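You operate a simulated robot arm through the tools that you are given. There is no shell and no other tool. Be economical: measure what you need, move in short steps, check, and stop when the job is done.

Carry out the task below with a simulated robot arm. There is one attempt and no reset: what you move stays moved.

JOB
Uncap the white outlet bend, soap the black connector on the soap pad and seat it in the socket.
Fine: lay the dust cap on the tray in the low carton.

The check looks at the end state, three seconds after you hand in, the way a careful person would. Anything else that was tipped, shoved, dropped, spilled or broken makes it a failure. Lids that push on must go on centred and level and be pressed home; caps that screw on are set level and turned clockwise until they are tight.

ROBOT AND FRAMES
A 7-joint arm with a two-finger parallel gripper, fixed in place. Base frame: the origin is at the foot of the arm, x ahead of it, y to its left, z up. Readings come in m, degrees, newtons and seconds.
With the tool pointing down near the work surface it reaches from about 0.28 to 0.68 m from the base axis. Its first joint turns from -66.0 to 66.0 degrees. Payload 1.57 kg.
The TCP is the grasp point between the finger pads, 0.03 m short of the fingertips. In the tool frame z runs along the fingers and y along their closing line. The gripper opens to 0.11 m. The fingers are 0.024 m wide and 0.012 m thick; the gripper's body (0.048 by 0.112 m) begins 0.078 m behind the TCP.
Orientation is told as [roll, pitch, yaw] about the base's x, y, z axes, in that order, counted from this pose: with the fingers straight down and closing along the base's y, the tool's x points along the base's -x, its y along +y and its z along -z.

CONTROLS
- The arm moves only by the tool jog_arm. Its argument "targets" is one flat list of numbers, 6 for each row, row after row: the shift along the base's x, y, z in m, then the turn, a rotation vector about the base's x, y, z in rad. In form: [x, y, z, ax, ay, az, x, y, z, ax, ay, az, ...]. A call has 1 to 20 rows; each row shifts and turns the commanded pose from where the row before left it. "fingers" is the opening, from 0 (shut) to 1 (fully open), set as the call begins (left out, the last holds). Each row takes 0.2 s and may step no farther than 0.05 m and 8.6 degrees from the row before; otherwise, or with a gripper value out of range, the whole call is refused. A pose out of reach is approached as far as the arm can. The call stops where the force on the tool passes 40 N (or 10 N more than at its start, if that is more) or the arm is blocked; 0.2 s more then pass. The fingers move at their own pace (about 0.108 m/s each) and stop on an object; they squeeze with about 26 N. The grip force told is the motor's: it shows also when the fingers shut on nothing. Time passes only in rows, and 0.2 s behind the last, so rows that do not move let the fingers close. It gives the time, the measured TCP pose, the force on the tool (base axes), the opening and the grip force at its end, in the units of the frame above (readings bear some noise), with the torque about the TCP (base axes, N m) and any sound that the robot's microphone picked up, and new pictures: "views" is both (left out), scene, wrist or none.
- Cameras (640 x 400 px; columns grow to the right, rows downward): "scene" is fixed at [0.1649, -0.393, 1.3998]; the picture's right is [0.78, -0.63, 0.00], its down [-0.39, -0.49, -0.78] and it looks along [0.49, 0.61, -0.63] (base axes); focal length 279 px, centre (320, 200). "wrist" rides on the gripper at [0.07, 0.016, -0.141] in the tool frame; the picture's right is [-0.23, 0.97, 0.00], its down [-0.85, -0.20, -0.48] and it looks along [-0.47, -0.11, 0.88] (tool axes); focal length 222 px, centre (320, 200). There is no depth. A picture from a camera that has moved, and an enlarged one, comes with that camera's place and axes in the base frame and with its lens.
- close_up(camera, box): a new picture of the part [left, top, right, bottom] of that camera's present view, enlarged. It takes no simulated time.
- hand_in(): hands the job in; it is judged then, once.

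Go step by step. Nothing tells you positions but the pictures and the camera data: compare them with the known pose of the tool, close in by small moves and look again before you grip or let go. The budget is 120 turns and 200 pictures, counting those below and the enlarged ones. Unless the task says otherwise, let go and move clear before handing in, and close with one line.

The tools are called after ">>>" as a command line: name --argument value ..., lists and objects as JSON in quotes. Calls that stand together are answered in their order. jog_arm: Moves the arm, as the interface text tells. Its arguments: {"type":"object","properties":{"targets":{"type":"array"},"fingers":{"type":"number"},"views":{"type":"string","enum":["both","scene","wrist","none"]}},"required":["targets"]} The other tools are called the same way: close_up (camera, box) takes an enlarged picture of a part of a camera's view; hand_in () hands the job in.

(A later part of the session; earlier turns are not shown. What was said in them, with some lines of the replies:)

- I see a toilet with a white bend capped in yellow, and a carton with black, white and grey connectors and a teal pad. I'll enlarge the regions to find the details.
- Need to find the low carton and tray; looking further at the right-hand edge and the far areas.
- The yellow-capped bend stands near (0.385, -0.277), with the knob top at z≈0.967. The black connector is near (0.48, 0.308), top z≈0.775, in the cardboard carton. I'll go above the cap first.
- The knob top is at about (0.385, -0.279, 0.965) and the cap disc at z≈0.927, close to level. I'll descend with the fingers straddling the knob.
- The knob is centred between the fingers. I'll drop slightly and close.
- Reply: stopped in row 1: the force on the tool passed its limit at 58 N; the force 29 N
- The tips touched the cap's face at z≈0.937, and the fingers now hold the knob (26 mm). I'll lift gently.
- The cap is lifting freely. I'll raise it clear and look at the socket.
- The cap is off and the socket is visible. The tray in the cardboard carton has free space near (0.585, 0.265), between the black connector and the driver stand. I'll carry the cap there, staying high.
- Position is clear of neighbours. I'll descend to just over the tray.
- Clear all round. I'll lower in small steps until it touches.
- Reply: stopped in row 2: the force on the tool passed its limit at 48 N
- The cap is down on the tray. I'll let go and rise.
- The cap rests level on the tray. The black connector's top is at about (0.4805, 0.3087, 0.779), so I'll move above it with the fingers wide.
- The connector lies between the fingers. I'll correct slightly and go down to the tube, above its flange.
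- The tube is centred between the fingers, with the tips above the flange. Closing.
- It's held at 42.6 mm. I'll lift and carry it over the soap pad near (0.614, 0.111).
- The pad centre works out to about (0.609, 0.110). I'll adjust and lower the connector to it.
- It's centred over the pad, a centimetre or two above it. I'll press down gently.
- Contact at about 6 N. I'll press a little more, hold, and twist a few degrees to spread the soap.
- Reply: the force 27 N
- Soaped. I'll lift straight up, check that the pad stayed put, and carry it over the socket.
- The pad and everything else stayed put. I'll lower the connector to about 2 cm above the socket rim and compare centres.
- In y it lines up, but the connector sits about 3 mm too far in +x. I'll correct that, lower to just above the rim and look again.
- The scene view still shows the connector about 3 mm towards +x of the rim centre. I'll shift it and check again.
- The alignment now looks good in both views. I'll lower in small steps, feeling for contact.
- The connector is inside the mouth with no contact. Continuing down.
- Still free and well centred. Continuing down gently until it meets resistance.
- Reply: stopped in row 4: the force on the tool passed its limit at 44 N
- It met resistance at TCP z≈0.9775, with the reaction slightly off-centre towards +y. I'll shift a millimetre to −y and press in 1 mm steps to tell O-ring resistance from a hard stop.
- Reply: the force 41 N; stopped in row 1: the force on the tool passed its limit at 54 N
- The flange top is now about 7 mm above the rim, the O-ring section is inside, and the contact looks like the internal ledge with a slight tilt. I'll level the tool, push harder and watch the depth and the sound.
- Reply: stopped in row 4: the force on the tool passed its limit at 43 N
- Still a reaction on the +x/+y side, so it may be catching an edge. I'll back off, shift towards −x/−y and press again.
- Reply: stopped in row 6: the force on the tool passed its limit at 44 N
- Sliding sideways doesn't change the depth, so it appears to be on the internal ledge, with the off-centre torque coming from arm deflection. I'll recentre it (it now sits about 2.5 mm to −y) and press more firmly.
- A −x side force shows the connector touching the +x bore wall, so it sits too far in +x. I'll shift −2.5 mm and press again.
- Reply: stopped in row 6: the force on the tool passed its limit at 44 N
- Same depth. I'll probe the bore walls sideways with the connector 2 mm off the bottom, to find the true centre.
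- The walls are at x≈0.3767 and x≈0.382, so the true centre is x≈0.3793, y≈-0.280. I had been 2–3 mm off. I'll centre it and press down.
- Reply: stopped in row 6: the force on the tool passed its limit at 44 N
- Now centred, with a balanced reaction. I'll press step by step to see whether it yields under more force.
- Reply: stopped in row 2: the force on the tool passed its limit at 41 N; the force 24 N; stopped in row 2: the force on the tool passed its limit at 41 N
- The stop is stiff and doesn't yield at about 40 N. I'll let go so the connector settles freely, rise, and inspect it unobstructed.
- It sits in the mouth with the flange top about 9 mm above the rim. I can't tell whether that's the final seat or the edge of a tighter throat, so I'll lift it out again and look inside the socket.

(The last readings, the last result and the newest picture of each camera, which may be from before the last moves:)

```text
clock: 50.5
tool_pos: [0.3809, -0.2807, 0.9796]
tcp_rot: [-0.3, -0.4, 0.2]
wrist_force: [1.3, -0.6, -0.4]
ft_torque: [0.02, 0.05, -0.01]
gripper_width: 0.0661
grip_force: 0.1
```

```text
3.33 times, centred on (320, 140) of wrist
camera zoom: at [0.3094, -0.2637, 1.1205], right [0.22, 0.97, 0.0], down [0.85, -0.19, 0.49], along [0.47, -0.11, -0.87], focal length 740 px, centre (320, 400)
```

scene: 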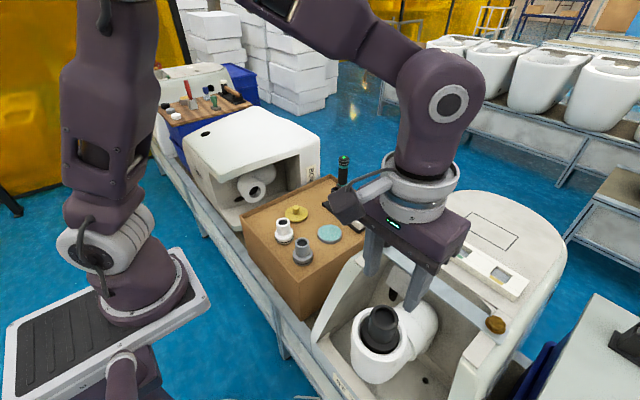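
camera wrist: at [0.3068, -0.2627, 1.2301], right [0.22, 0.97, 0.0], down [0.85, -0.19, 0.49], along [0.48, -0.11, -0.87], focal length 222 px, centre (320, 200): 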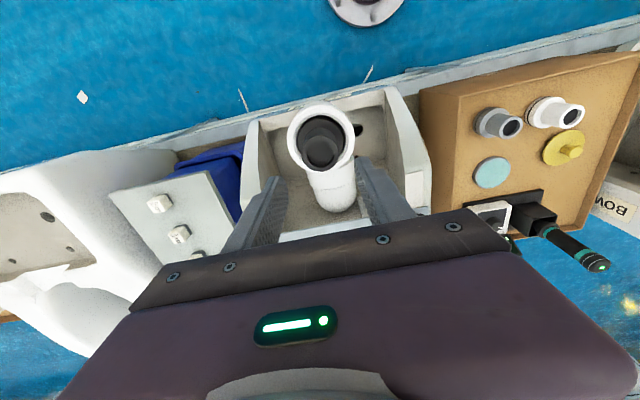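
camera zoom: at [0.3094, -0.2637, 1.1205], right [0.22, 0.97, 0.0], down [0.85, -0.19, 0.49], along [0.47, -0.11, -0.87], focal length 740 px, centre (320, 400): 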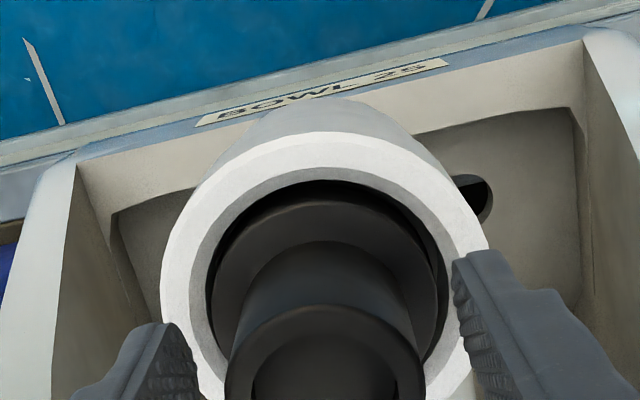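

>>> jog_arm --targets '[0, 0, 0, 0, 0, 0, 0, 0, 0, 0, 0, 0, 0, 0, 0, 0, 0, 0]' --fingers 0 --views "none"

>>> jog_arm --targets '[0, 0, 0.01, 0, 0, 0, 0, 0, 0.02, 0, 0, 0, 0, 0, 0.03, 0, 0, 0, 0, 0, 0.04, 0, 0, 0, 0.02, 0, 0.04, 0, 0, 0, 0.03, 0, 0.03, 0, 0, 0, 0.03, 0, 0, 0, 0, 0, 0, 0, 0, 0, 0, 0]' --views "wrist"

>>> close_up --camera "scene" --box '[350, 300, 420, 370]'

>>> close_up --camera "wrist" --box '[270, 30, 380, 140]'

```text
clock: 51.3
tool_pos: [0.3811, -0.2812, 0.9801]
tcp_rot: [-0.3, -0.5, 0.3]
wrist_force: [0.0, -0.1, 0.0]
ft_torque: [0.0, 0.01, 0.03]
gripper_width: 0.0429
grip_force: 26.6
```

```text
clock: 53.1
tool_pos: [0.4627, -0.2807, 1.1492]
tcp_rot: [-0.3, -0.4, 0.2]
wrist_force: [-0.6, -0.4, -1.3]
ft_torque: [0.03, -0.02, 0.0]
gripper_width: 0.0428
grip_force: 26.4
camera wrist: at [0.392, -0.2636, 1.29], right [0.22, 0.97, 0.0], down [0.85, -0.19, 0.49], along [0.47, -0.11, -0.87], focal length 222 px, centre (320, 200)
```

wrist: 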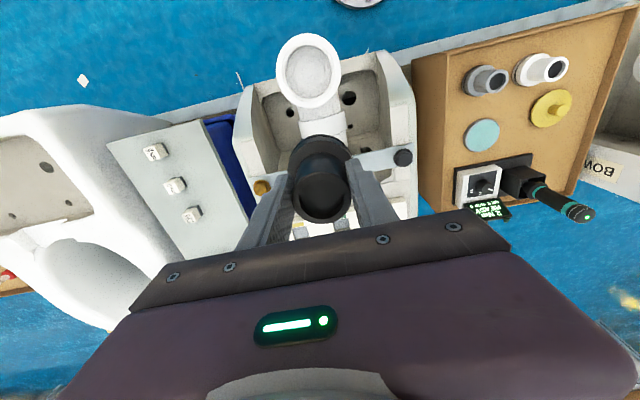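

```text
5.71 times, centred on (385, 335) of scene
camera zoom: at [0.1649, -0.393, 1.3998], right [0.78, -0.63, 0.0], down [-0.39, -0.49, -0.78], along [0.49, 0.61, -0.63], focal length 1595 px, centre (-51, -571)
```

zoom: 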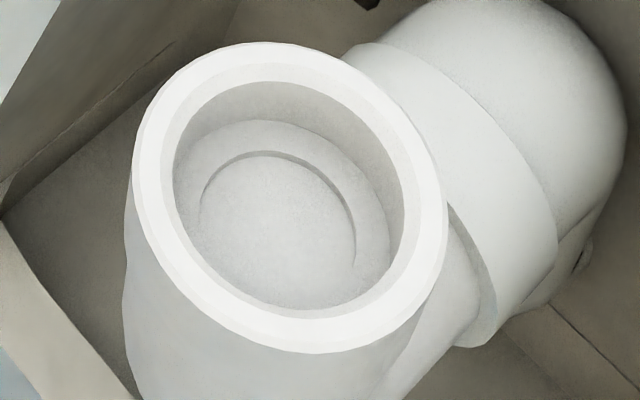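

```text
3.64 times, centred on (325, 85) of wrist
camera zoom: at [0.392, -0.2636, 1.29], right [0.22, 0.97, 0.0], down [0.85, -0.19, 0.49], along [0.47, -0.11, -0.87], focal length 808 px, centre (302, 618)
```

zoom: 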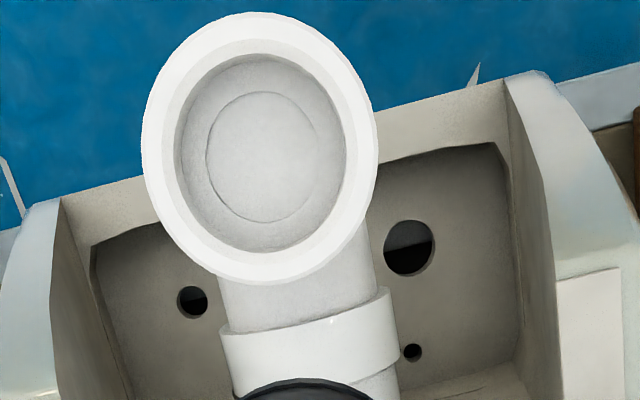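

Inside there is a straight bore with a flat ledge about 27 mm deep. That matches the depth reached, so the connector had indeed bottomed on its seat. I'll put it back on the same line.

>>> jog_arm --targets '[-0.03, 0, 0, 0, 0, 0, -0.03, 0, -0.03, 0, 0, 0, -0.02, 0, -0.03, 0, 0, 0, 0, 0, -0.03, 0, 0, 0, 0, 0, -0.03, 0, 0, 0, 0, 0, -0.02, 0, 0, 0, 0, 0, 0, 0, 0, 0]' --views "none"

>>> close_up --camera "scene" --box '[345, 285, 425, 365]'

>>> close_up --camera "wrist" --box '[260, 80, 380, 200]'

```text
clock: 54.7
tool_pos: [0.3821, -0.2814, 1.0085]
tcp_rot: [-0.3, -0.4, 0.1]
wrist_force: [-1.1, -0.3, -0.8]
ft_torque: [0.03, 0.02, -0.01]
gripper_width: 0.0431
grip_force: 26.5
```

```text
5.00 times, centred on (385, 325) of scene
camera zoom: at [0.1649, -0.393, 1.3998], right [0.78, -0.63, 0.0], down [-0.39, -0.49, -0.78], along [0.49, 0.61, -0.63], focal length 1395 px, centre (-5, -425)
```

zoom: 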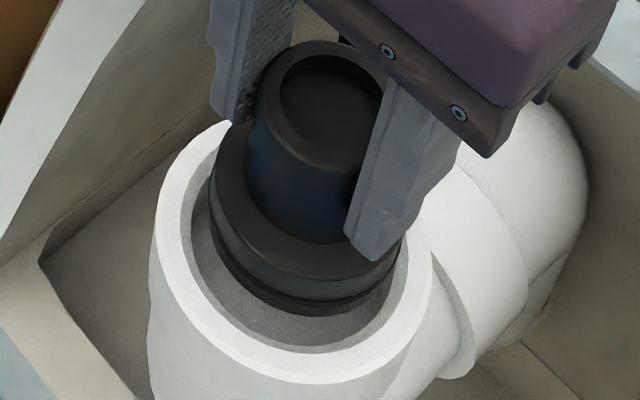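

```text
3.33 times, centred on (320, 140) of wrist
camera zoom: at [0.3108, -0.2628, 1.1503], right [0.22, 0.97, 0.0], down [0.85, -0.19, 0.49], along [0.47, -0.11, -0.87], focal length 740 px, centre (320, 400)
```

zoom: 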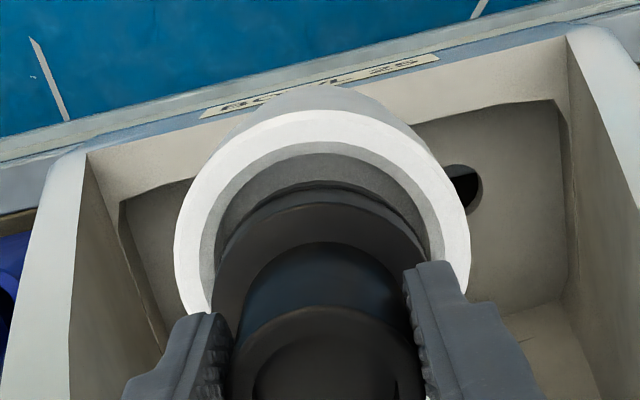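

>>> jog_arm --targets '[-0.0025, 0.0005, -0.008, 0.003, 0, 0, 0, 0, -0.008, 0, 0, 0, 0, 0, -0.008, 0, 0, 0, 0, 0, 0, 0, 0, 0]' --views "none"

>>> close_up --camera "scene" --box '[345, 285, 425, 365]'

>>> close_up --camera "wrist" --box '[260, 80, 380, 200]'

```text
clock: 55.7
tool_pos: [0.3805, -0.2804, 0.9858]
tcp_rot: [0.0, -0.5, 0.1]
wrist_force: [0.1, 0.1, -0.8]
ft_torque: [0.03, 0.01, 0.04]
gripper_width: 0.0429
grip_force: 26.0
```

```text
5.00 times, centred on (385, 325) of scene
camera zoom: at [0.1649, -0.393, 1.3998], right [0.78, -0.63, 0.0], down [-0.39, -0.49, -0.78], along [0.49, 0.61, -0.63], focal length 1395 px, centre (-5, -425)
```

zoom: 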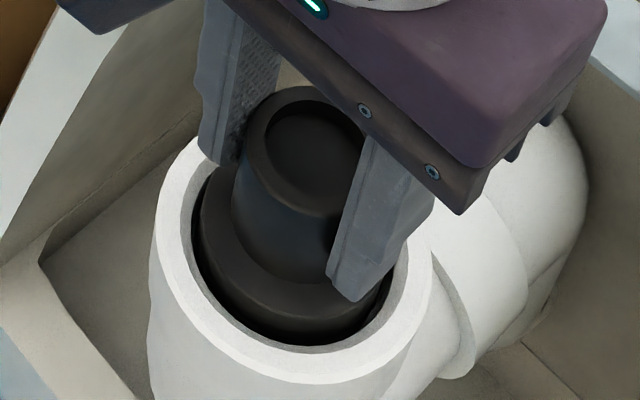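

```text
3.33 times, centred on (320, 140) of wrist
camera zoom: at [0.3085, -0.2629, 1.1265], right [0.22, 0.97, 0.0], down [0.85, -0.2, 0.49], along [0.47, -0.11, -0.87], focal length 740 px, centre (320, 400)
```

zoom: 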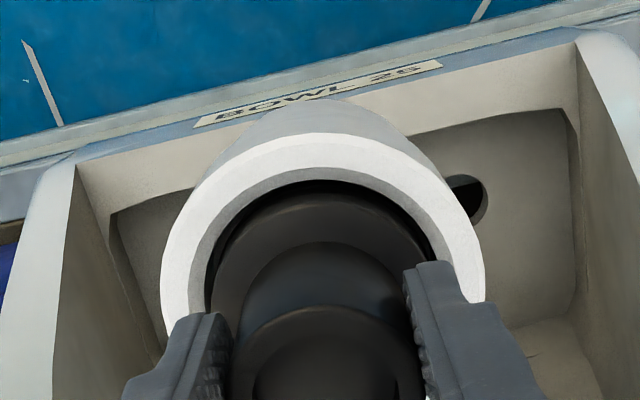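

Centred again. Lower until it bottoms and press.

>>> jog_arm --targets '[0.0005, 0, -0.003, 0, 0, 0, 0, 0, -0.002, 0, 0, 0, 0, 0, -0.001, 0, 0, 0, 0, 0, -0.001, 0, 0, 0, 0, 0, -0.001, 0, 0, 0, 0, 0, -0.001, 0, 0, 0, 0, 0, -0.001, 0, 0, 0, 0, 0, -0.001, 0, 0, 0]' --views "none"

>>> jog_arm --targets '[0, 0, -0.0006, 0, 0, 0, 0, 0, 0, 0, 0, 0, 0, 0, 0, 0, 0, 0]' --views "none"

```text
clock: 57.1
tool_pos: [0.3812, -0.2794, 0.9788]
tcp_rot: [-0.2, -0.6, 0.2]
wrist_force: [-2.6, 3.7, 11.4]
ft_torque: [0.49, 0.09, 0.06]
gripper_width: 0.0425
grip_force: 25.9
stopped in row 7: the force on the tool passed its limit at 43 N (the readings are from after the stop); the commanded pose is now the measured one
```

```text
clock: 57.9
tool_pos: [0.3817, -0.2803, 0.9776]
tcp_rot: [-0.4, -0.7, 0.2]
wrist_force: [-2.2, 1.9, 11.4]
ft_torque: [0.44, 0.08, 0.07]
gripper_width: 0.0428
grip_force: 25.6
stopped in row 3: the force on the tool passed its limit at 41 N (the readings are from after the stop); the commanded pose is now the measured one
```

It bottoms at the same depth. I'll let go, then press on the tube's top ring from above so it seats level without side load.

>>> jog_arm --targets '[0, 0, 0.0005, 0, 0, 0, 0, 0, 0, 0, 0, 0, 0, 0, 0, 0, 0, 0, 0, 0, 0.03, 0, 0, 0, 0, 0, 0.03, 0, 0, 0]' --fingers 0.55 --views "none"

>>> jog_arm --targets '[0, 0, 0, 0.004, 0.003, 0, 0, 0, 0, 0, 0, 0, 0, 0, 0, 0, 0, 0]' --fingers 0.27 --views "none"

>>> close_up --camera "scene" --box '[345, 265, 425, 365]'

>>> close_up --camera "wrist" --box '[260, 80, 380, 200]'

```text
clock: 59.1
tool_pos: [0.3813, -0.2802, 1.0389]
tcp_rot: [-0.2, -0.6, 0.3]
wrist_force: [-0.1, -0.4, 0.2]
ft_torque: [-0.01, 0.02, 0.02]
gripper_width: 0.0605
grip_force: 0.1
```

```text
clock: 59.9
tool_pos: [0.3809, -0.2802, 1.0392]
tcp_rot: [0.0, -0.4, 0.3]
wrist_force: [0.0, 0.0, 0.6]
ft_torque: [0.03, 0.0, 0.02]
gripper_width: 0.0297
grip_force: 0.1
```

```text
4.00 times, centred on (385, 315) of scene
camera zoom: at [0.1649, -0.393, 1.3998], right [0.78, -0.63, 0.0], down [-0.39, -0.49, -0.78], along [0.49, 0.61, -0.63], focal length 1116 px, centre (60, -260)
```

zoom: 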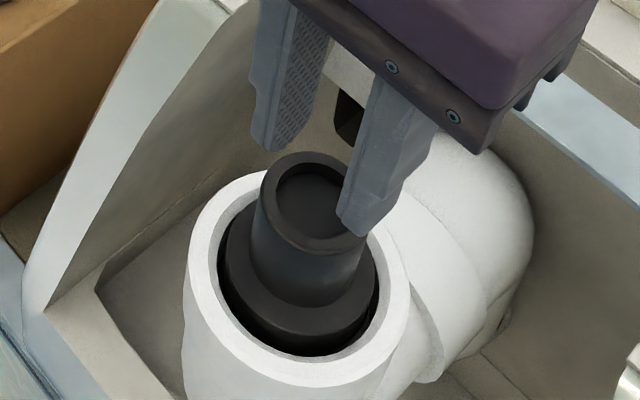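

```text
3.33 times, centred on (320, 140) of wrist
camera zoom: at [0.3099, -0.2637, 1.1798], right [0.22, 0.97, 0.0], down [0.85, -0.2, 0.49], along [0.47, -0.11, -0.87], focal length 740 px, centre (320, 400)
```

zoom: 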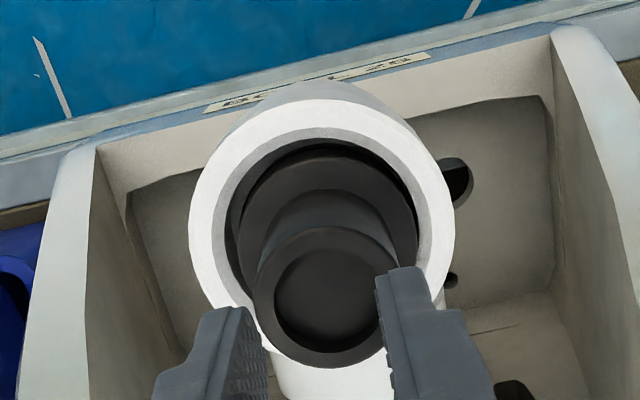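

The connector leans slightly towards −y, with its +y side a bit high, so it isn't home yet. I'll press down on the top ring with the level fingertips to drive it square.

>>> jog_arm --targets '[0.001, -0.001, -0.015, 0, 0, 0, 0, 0, -0.006, 0, 0, 0, 0, 0, -0.002, 0, 0, 0, 0, 0, -0.002, 0, 0, 0, 0, 0, -0.002, 0, 0, 0, 0, 0, -0.002, 0, 0, 0, 0, 0, -0.002, 0, 0, 0, 0, 0, -0.002, 0, 0, 0, 0, 0, -0.002, 0, 0, 0]' --views "none"

>>> close_up --camera "scene" --box '[345, 265, 425, 365]'

>>> close_up --camera "wrist" --box '[260, 80, 380, 200]'

```text
clock: 61.5
tool_pos: [0.3828, -0.2812, 1.0107]
tcp_rot: [-0.1, -0.6, 0.3]
wrist_force: [-1.4, 2.6, 12.2]
ft_torque: [0.23, 0.18, 0.05]
gripper_width: 0.0296
grip_force: 0.1
stopped in row 7: the force on the tool passed its limit at 46 N (the readings are from after the stop); the commanded pose is now the measured one
```

```text
4.00 times, centred on (385, 315) of scene
camera zoom: at [0.1647, -0.3928, 1.3999], right [0.78, -0.63, 0.0], down [-0.39, -0.49, -0.78], along [0.49, 0.61, -0.63], focal length 1116 px, centre (60, -260)
```

zoom: 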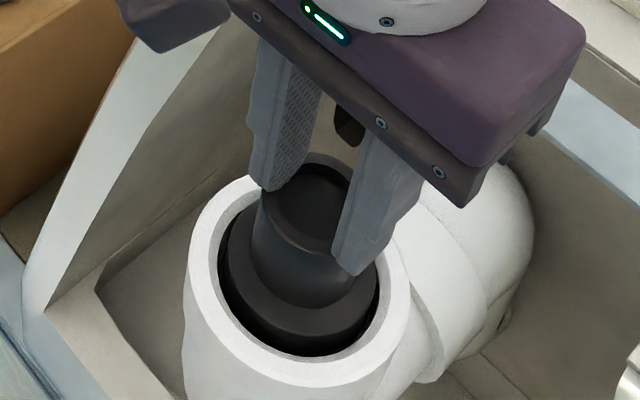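

```text
3.33 times, centred on (320, 140) of wrist
camera zoom: at [0.3108, -0.2649, 1.1519], right [0.22, 0.97, 0.0], down [0.85, -0.19, 0.49], along [0.48, -0.11, -0.87], focal length 740 px, centre (320, 400)
```

zoom: 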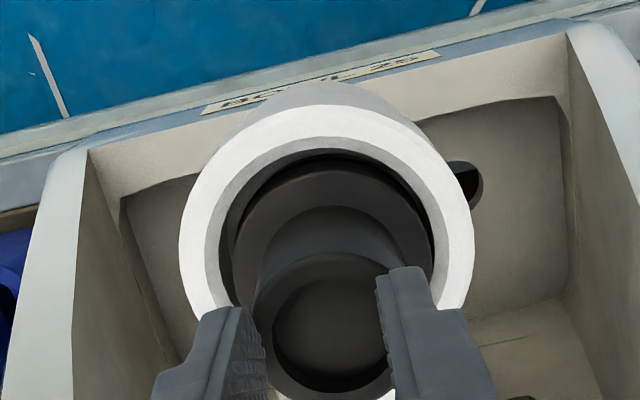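

>>> jog_arm --targets '[0, 0, 0.02, 0, 0, 0, 0.01, 0, 0.04, 0, 0, 0, 0.02, 0, 0.04, 0, 0, 0, 0.04, 0, 0.04, 0, 0, 0, 0, 0, 0, 0, 0, 0]' --views "none"

>>> close_up --camera "scene" --box '[350, 290, 420, 360]'

>>> close_up --camera "wrist" --box '[270, 30, 370, 130]'

```text
refused: row 4 steps farther than a row can; nothing moved
```

```text
5.71 times, centred on (385, 325) of scene
camera zoom: at [0.1647, -0.3928, 1.3999], right [0.78, -0.63, 0.0], down [-0.39, -0.49, -0.78], along [0.49, 0.61, -0.63], focal length 1595 px, centre (-51, -514)
```

zoom: 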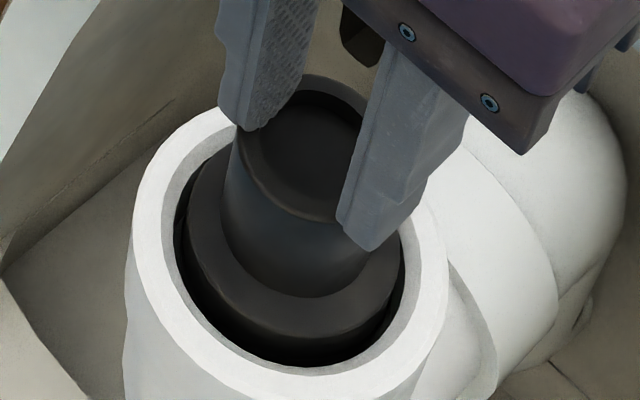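

```text
4.00 times, centred on (320, 80) of wrist
camera zoom: at [0.3108, -0.2649, 1.1519], right [0.22, 0.97, 0.0], down [0.85, -0.19, 0.49], along [0.48, -0.11, -0.87], focal length 888 px, centre (320, 680)
```

zoom: 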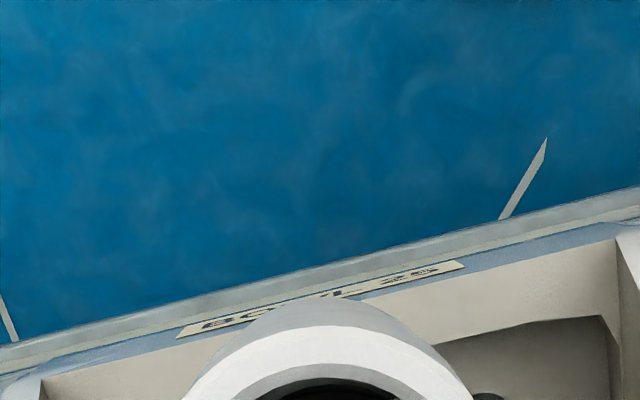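

>>> jog_arm --targets '[0, 0, 0.02, 0, 0, 0, 0.01, 0, 0.04, 0, 0, 0, 0.02, 0, 0.04, 0, 0, 0, 0.03, 0, 0.03, 0, 0, 0, 0.02, 0, 0, 0, 0, 0, 0, 0, 0, 0, 0, 0]' --views "none"

>>> close_up --camera "scene" --box '[350, 290, 420, 360]'

>>> close_up --camera "wrist" --box '[270, 40, 370, 140]'

```text
clock: 62.9
tool_pos: [0.4625, -0.2824, 1.1413]
tcp_rot: [-0.1, -0.7, 0.3]
wrist_force: [0.3, -0.2, -0.6]
ft_torque: [-0.04, -0.04, 0.02]
gripper_width: 0.0299
grip_force: 0.0
```

```text
5.71 times, centred on (385, 325) of scene
camera zoom: at [0.1649, -0.393, 1.3998], right [0.78, -0.63, 0.0], down [-0.39, -0.49, -0.78], along [0.49, 0.61, -0.63], focal length 1595 px, centre (-51, -514)
```

zoom: 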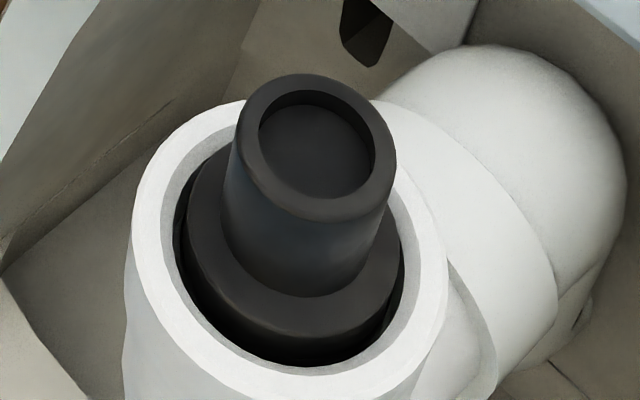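

```text
4.00 times, centred on (320, 90) of wrist
camera zoom: at [0.3912, -0.2645, 1.2813], right [0.22, 0.97, 0.0], down [0.85, -0.19, 0.49], along [0.48, -0.11, -0.87], focal length 888 px, centre (320, 640)
```

zoom: 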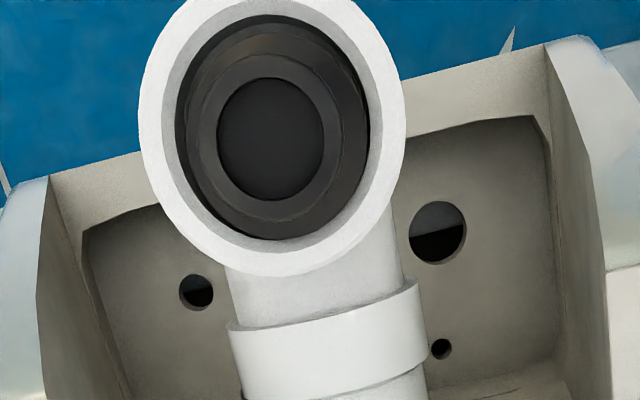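

Pressing levelled it, but it stands about 1.5–2 mm to +y of the bore centre. I'll regrip it, find the y walls by feel, and set it down properly centred.

>>> jog_arm --targets '[-0.04, 0, 0, 0, 0.003, 0, -0.041, 0.001, -0.02, 0, 0, 0, 0, 0, -0.04, 0, 0, 0, 0, 0, -0.04, 0, 0, 0, 0, 0, -0.04, 0, 0, 0, 0, 0, -0.02, 0, 0, 0, 0, 0, 0, 0, 0, 0]' --fingers 0.62 --views "none"

>>> close_up --camera "wrist" --box '[260, 80, 380, 200]'

```text
clock: 64.5
tool_pos: [0.3807, -0.2806, 0.9805]
tcp_rot: [-0.2, -0.5, 0.3]
wrist_force: [-0.5, 0.3, -0.5]
ft_torque: [0.02, -0.02, 0.0]
gripper_width: 0.0679
grip_force: 0.0
```

```text
3.33 times, centred on (320, 140) of wrist
camera zoom: at [0.309, -0.2637, 1.1219], right [0.22, 0.97, 0.0], down [0.85, -0.19, 0.49], along [0.47, -0.11, -0.87], focal length 740 px, centre (320, 400)
```

zoom: 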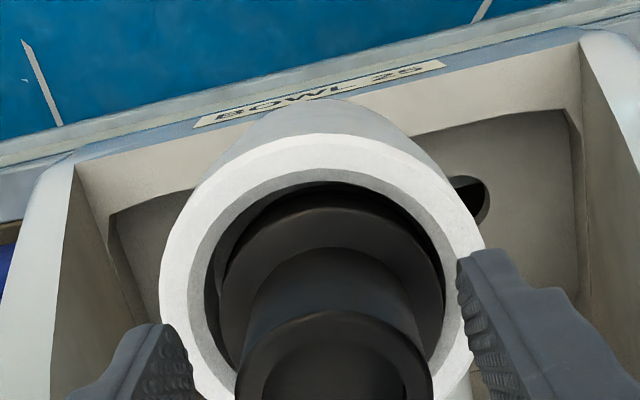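

The rim is centred on the tool now, and the connector is 2–3 mm to +y. Closing the fingers will bring it onto the centre line.

>>> jog_arm --targets '[0, 0, 0, 0, 0, 0, 0, 0, 0, 0, 0, 0, 0, 0, 0, 0, 0, 0, 0, 0, 0.003, 0, 0, 0, 0, 0, 0, 0.003, 0, 0]' --fingers 0 --views "none"

>>> close_up --camera "wrist" --box '[260, 80, 380, 200]'

>>> close_up --camera "scene" --box '[350, 290, 420, 360]'

```text
clock: 65.7
tool_pos: [0.3809, -0.2809, 0.9844]
tcp_rot: [0.1, -0.4, 0.1]
wrist_force: [-5.8, 1.4, -0.8]
ft_torque: [0.16, 0.23, 0.06]
gripper_width: 0.0429
grip_force: 26.2
```

```text
3.33 times, centred on (320, 140) of wrist
camera zoom: at [0.3099, -0.2641, 1.1253], right [0.22, 0.97, 0.0], down [0.85, -0.2, 0.48], along [0.47, -0.11, -0.88], focal length 740 px, centre (320, 400)
```

zoom: 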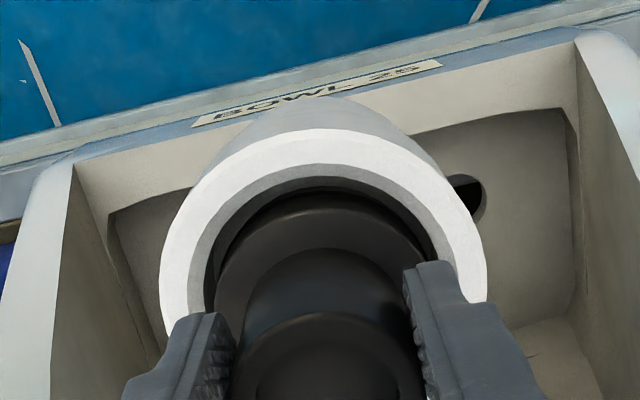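

```text
5.71 times, centred on (385, 325) of scene
camera zoom: at [0.1647, -0.3929, 1.3999], right [0.78, -0.63, 0.0], down [-0.39, -0.49, -0.78], along [0.49, 0.61, -0.63], focal length 1595 px, centre (-51, -514)
```

zoom: 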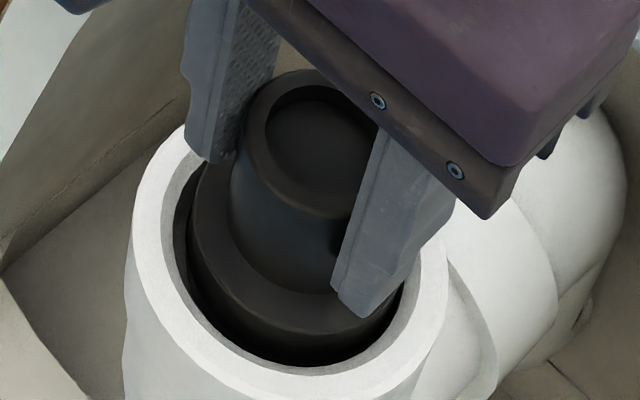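

Centred in y now, but touching the +x wall. I'll shift −3.4 mm in x, check it's free, then lower level.

>>> jog_arm --targets '[-0.0034, 0, 0, 0, 0, 0, 0, 0, 0, 0, 0, 0]' --views "none"

>>> jog_arm --targets '[0, 0, -0.002, 0, 0, 0, 0, 0, -0.001, 0, 0, 0, 0, 0, -0.001, 0, 0, 0, 0, 0, -0.0007, 0, 0, 0, 0, 0, -0.0007, 0, 0, 0, 0, 0, -0.0007, 0, 0, 0, 0, 0, -0.0007, 0, 0, 0, 0, 0, -0.0007, 0, 0, 0, 0, 0, -0.0007, 0, 0, 0]' --views "none"

>>> close_up --camera "wrist" --box '[260, 80, 380, 200]'

>>> close_up --camera "scene" --box '[350, 290, 420, 360]'

```text
clock: 66.3
tool_pos: [0.378, -0.2809, 0.9841]
tcp_rot: [0.0, -0.5, 0.3]
wrist_force: [-0.6, 1.2, -0.8]
ft_torque: [-0.02, 0.04, 0.0]
gripper_width: 0.0429
grip_force: 25.9
```

```text
clock: 67.8
tool_pos: [0.379, -0.2809, 0.9782]
tcp_rot: [0.0, -0.7, 0.4]
wrist_force: [0.1, 1.0, 9.5]
ft_torque: [0.36, -0.06, 0.08]
gripper_width: 0.0428
grip_force: 26.4
stopped in row 7: the force on the tool passed its limit at 43 N (the readings are from after the stop); the commanded pose is now the measured one
```

```text
3.33 times, centred on (320, 140) of wrist
camera zoom: at [0.3075, -0.2645, 1.1192], right [0.22, 0.97, 0.0], down [0.85, -0.19, 0.49], along [0.48, -0.11, -0.87], focal length 740 px, centre (320, 400)
```

zoom: 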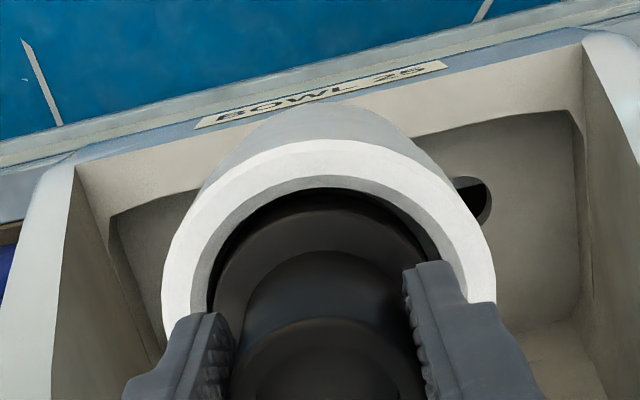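

```text
5.71 times, centred on (385, 325) of scene
camera zoom: at [0.1647, -0.3929, 1.3999], right [0.78, -0.63, 0.0], down [-0.39, -0.49, -0.78], along [0.49, 0.61, -0.63], focal length 1595 px, centre (-51, -514)
```

zoom: 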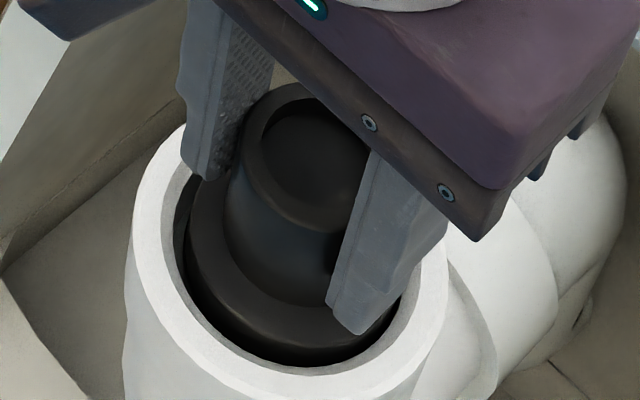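

The reaction still comes from the +y edge of the ledge although the connector is centred, so the seat itself may lean slightly. I'll tilt the tool about 1.5° to raise the +y side and compare.

>>> jog_arm --targets '[0, 0, 0.003, 0, 0, 0, 0, -0.001, 0, 0.025, 0, 0, 0, 0, 0, 0, 0, 0]' --views "none"

>>> jog_arm --targets '[0, 0, -0.001, 0, 0, 0, 0, 0, -0.001, 0, 0, 0, 0, 0, -0.001, 0, 0, 0, 0, 0, -0.0007, 0, 0, 0, 0, 0, -0.0007, 0, 0, 0, 0, 0, -0.0007, 0, 0, 0, 0, 0, -0.0007, 0, 0, 0, 0, 0, -0.0007, 0, 0, 0, 0, 0, -0.0007, 0, 0, 0]' --views "none"

```text
clock: 68.6
tool_pos: [0.3786, -0.2813, 0.9815]
tcp_rot: [1.4, -0.6, 0.2]
wrist_force: [-0.4, 0.4, -0.1]
ft_torque: [0.03, -0.01, 0.01]
gripper_width: 0.0428
grip_force: 25.7
```

```text
clock: 69.6
tool_pos: [0.3789, -0.2823, 0.9793]
tcp_rot: [1.2, -0.8, 0.3]
wrist_force: [-0.2, 0.8, 10.4]
ft_torque: [-0.28, -0.01, -0.02]
gripper_width: 0.0429
grip_force: 25.8
stopped in row 5: the force on the tool passed its limit at 42 N (the readings are from after the stop); the commanded pose is now the measured one
```

The reaction has now flipped to the −y edge, so the ledge is flat and level to within about half a degree: a genuine seat. I'll set the tilt in between, press, release and rise.

>>> jog_arm --targets '[0, 0, 0.001, 0, 0, 0, 0, 0.0008, 0, -0.011, 0.003, 0, 0, 0, -0.0005, 0, 0, 0, 0, 0, -0.0005, 0, 0, 0, 0, 0, -0.0005, 0, 0, 0, 0, 0, -0.0005, 0, 0, 0, 0, 0, -0.0005, 0, 0, 0]' --views "none"

>>> jog_arm --targets '[0, 0, 0, 0, 0, 0, 0, 0, 0, 0, 0, 0, 0, 0, 0, 0, 0, 0, 0, 0, 0.03, 0, 0, 0, 0.01, 0, 0.04, 0, 0, 0, 0.02, 0, 0.04, 0, 0, 0, 0.03, 0, 0.03, 0, 0, 0, 0.02, 0, 0.02, 0, 0, 0]' --fingers 0.52 --views "none"

>>> close_up --camera "wrist" --box '[270, 30, 370, 130]'

>>> close_up --camera "scene" --box '[350, 290, 420, 360]'

```text
clock: 71.1
tool_pos: [0.3791, -0.2811, 0.9773]
tcp_rot: [0.6, -0.6, 0.2]
wrist_force: [-2.8, 3.0, 12.6]
ft_torque: [-0.08, -0.04, -0.02]
gripper_width: 0.0428
grip_force: 25.7
stopped in row 7: the force on the tool passed its limit at 41 N (the readings are from after the stop); the commanded pose is now the measured one
```

```text
clock: 72.9
tool_pos: [0.4594, -0.2816, 1.1359]
tcp_rot: [0.7, -0.4, 0.3]
wrist_force: [-0.3, 0.3, -0.1]
ft_torque: [0.02, -0.02, 0.0]
gripper_width: 0.057
grip_force: 0.1
```

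```text
4.00 times, centred on (320, 80) of wrist
camera zoom: at [0.3887, -0.2666, 1.2774], right [0.22, 0.97, 0.01], down [0.85, -0.2, 0.48], along [0.47, -0.1, -0.88], focal length 888 px, centre (320, 680)
```

zoom: 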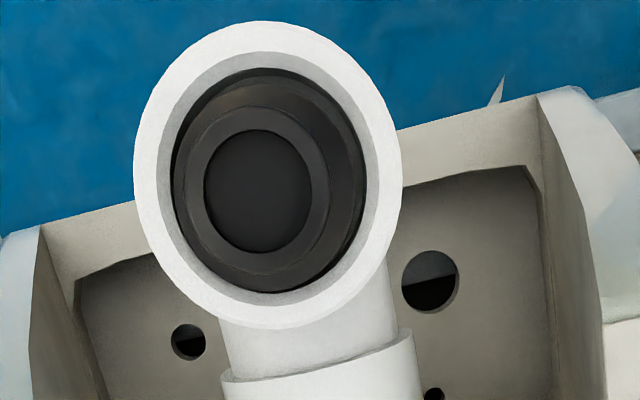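

```text
5.71 times, centred on (385, 325) of scene
camera zoom: at [0.1648, -0.3929, 1.3998], right [0.78, -0.63, 0.0], down [-0.39, -0.49, -0.78], along [0.49, 0.61, -0.63], focal length 1595 px, centre (-51, -514)
```

zoom: 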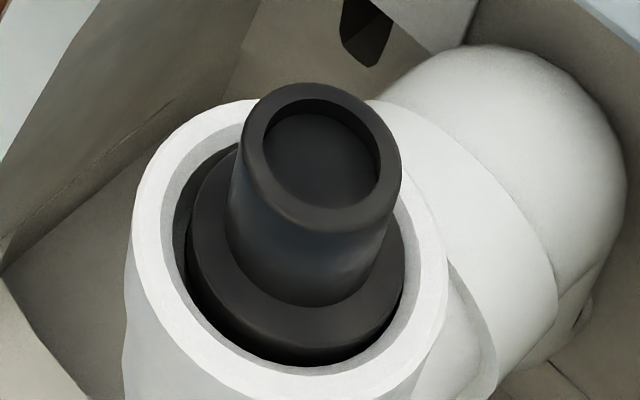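

Now it sits level and evenly centred in the bore, on its ledge. One last look at the whole scene before handing in.

>>> jog_arm --targets '[0, 0, 0.04, 0, 0, 0, 0, 0.04, 0.02, 0, 0, 0, 0, 0.04, 0.02, 0, 0, 0]' --views "scene"

>>> close_up --camera "scene" --box '[230, 160, 350, 265]'

```text
clock: 73.7
tool_pos: [0.4578, -0.2021, 1.217]
tcp_rot: [0.5, -0.5, 0.2]
wrist_force: [-0.5, 0.5, -0.3]
ft_torque: [-0.05, -0.02, -0.02]
gripper_width: 0.0573
grip_force: 0.0
```

scene: 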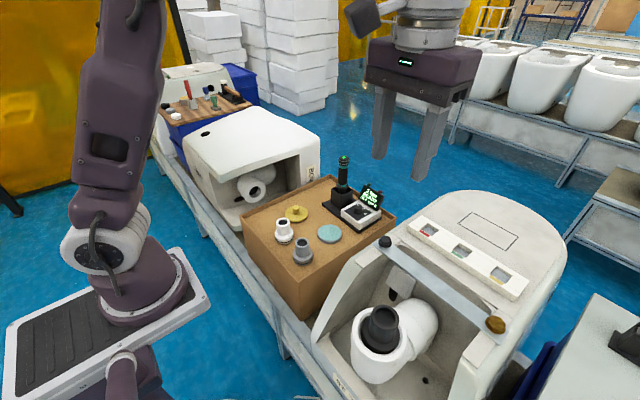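

```text
3.81 times, centred on (290, 212) of scene
camera zoom: at [0.1648, -0.393, 1.3999], right [0.78, -0.63, 0.0], down [-0.39, -0.49, -0.78], along [0.49, 0.61, -0.63], focal length 1063 px, centre (434, 152)
```

zoom: 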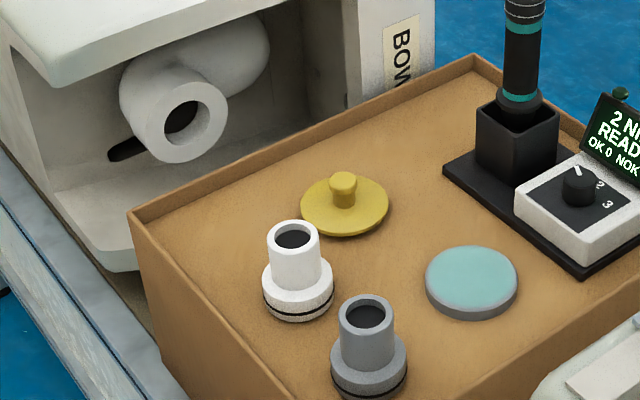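

The cap lies flat on the tray, the soaped black connector is seated in the socket, nothing else has moved, and the arm is clear.

>>> hand_in

```text
The job is handed in.
```

I uncapped the white bend and laid the dust cap flat on the carton tray, then soaped the black connector on the pad and seated it in the socket. It rests level and centred on the socket's inner ledge, pressed to about 40 N. There was no click or other sound, so I judged it seated by the hard stop and the pictures.
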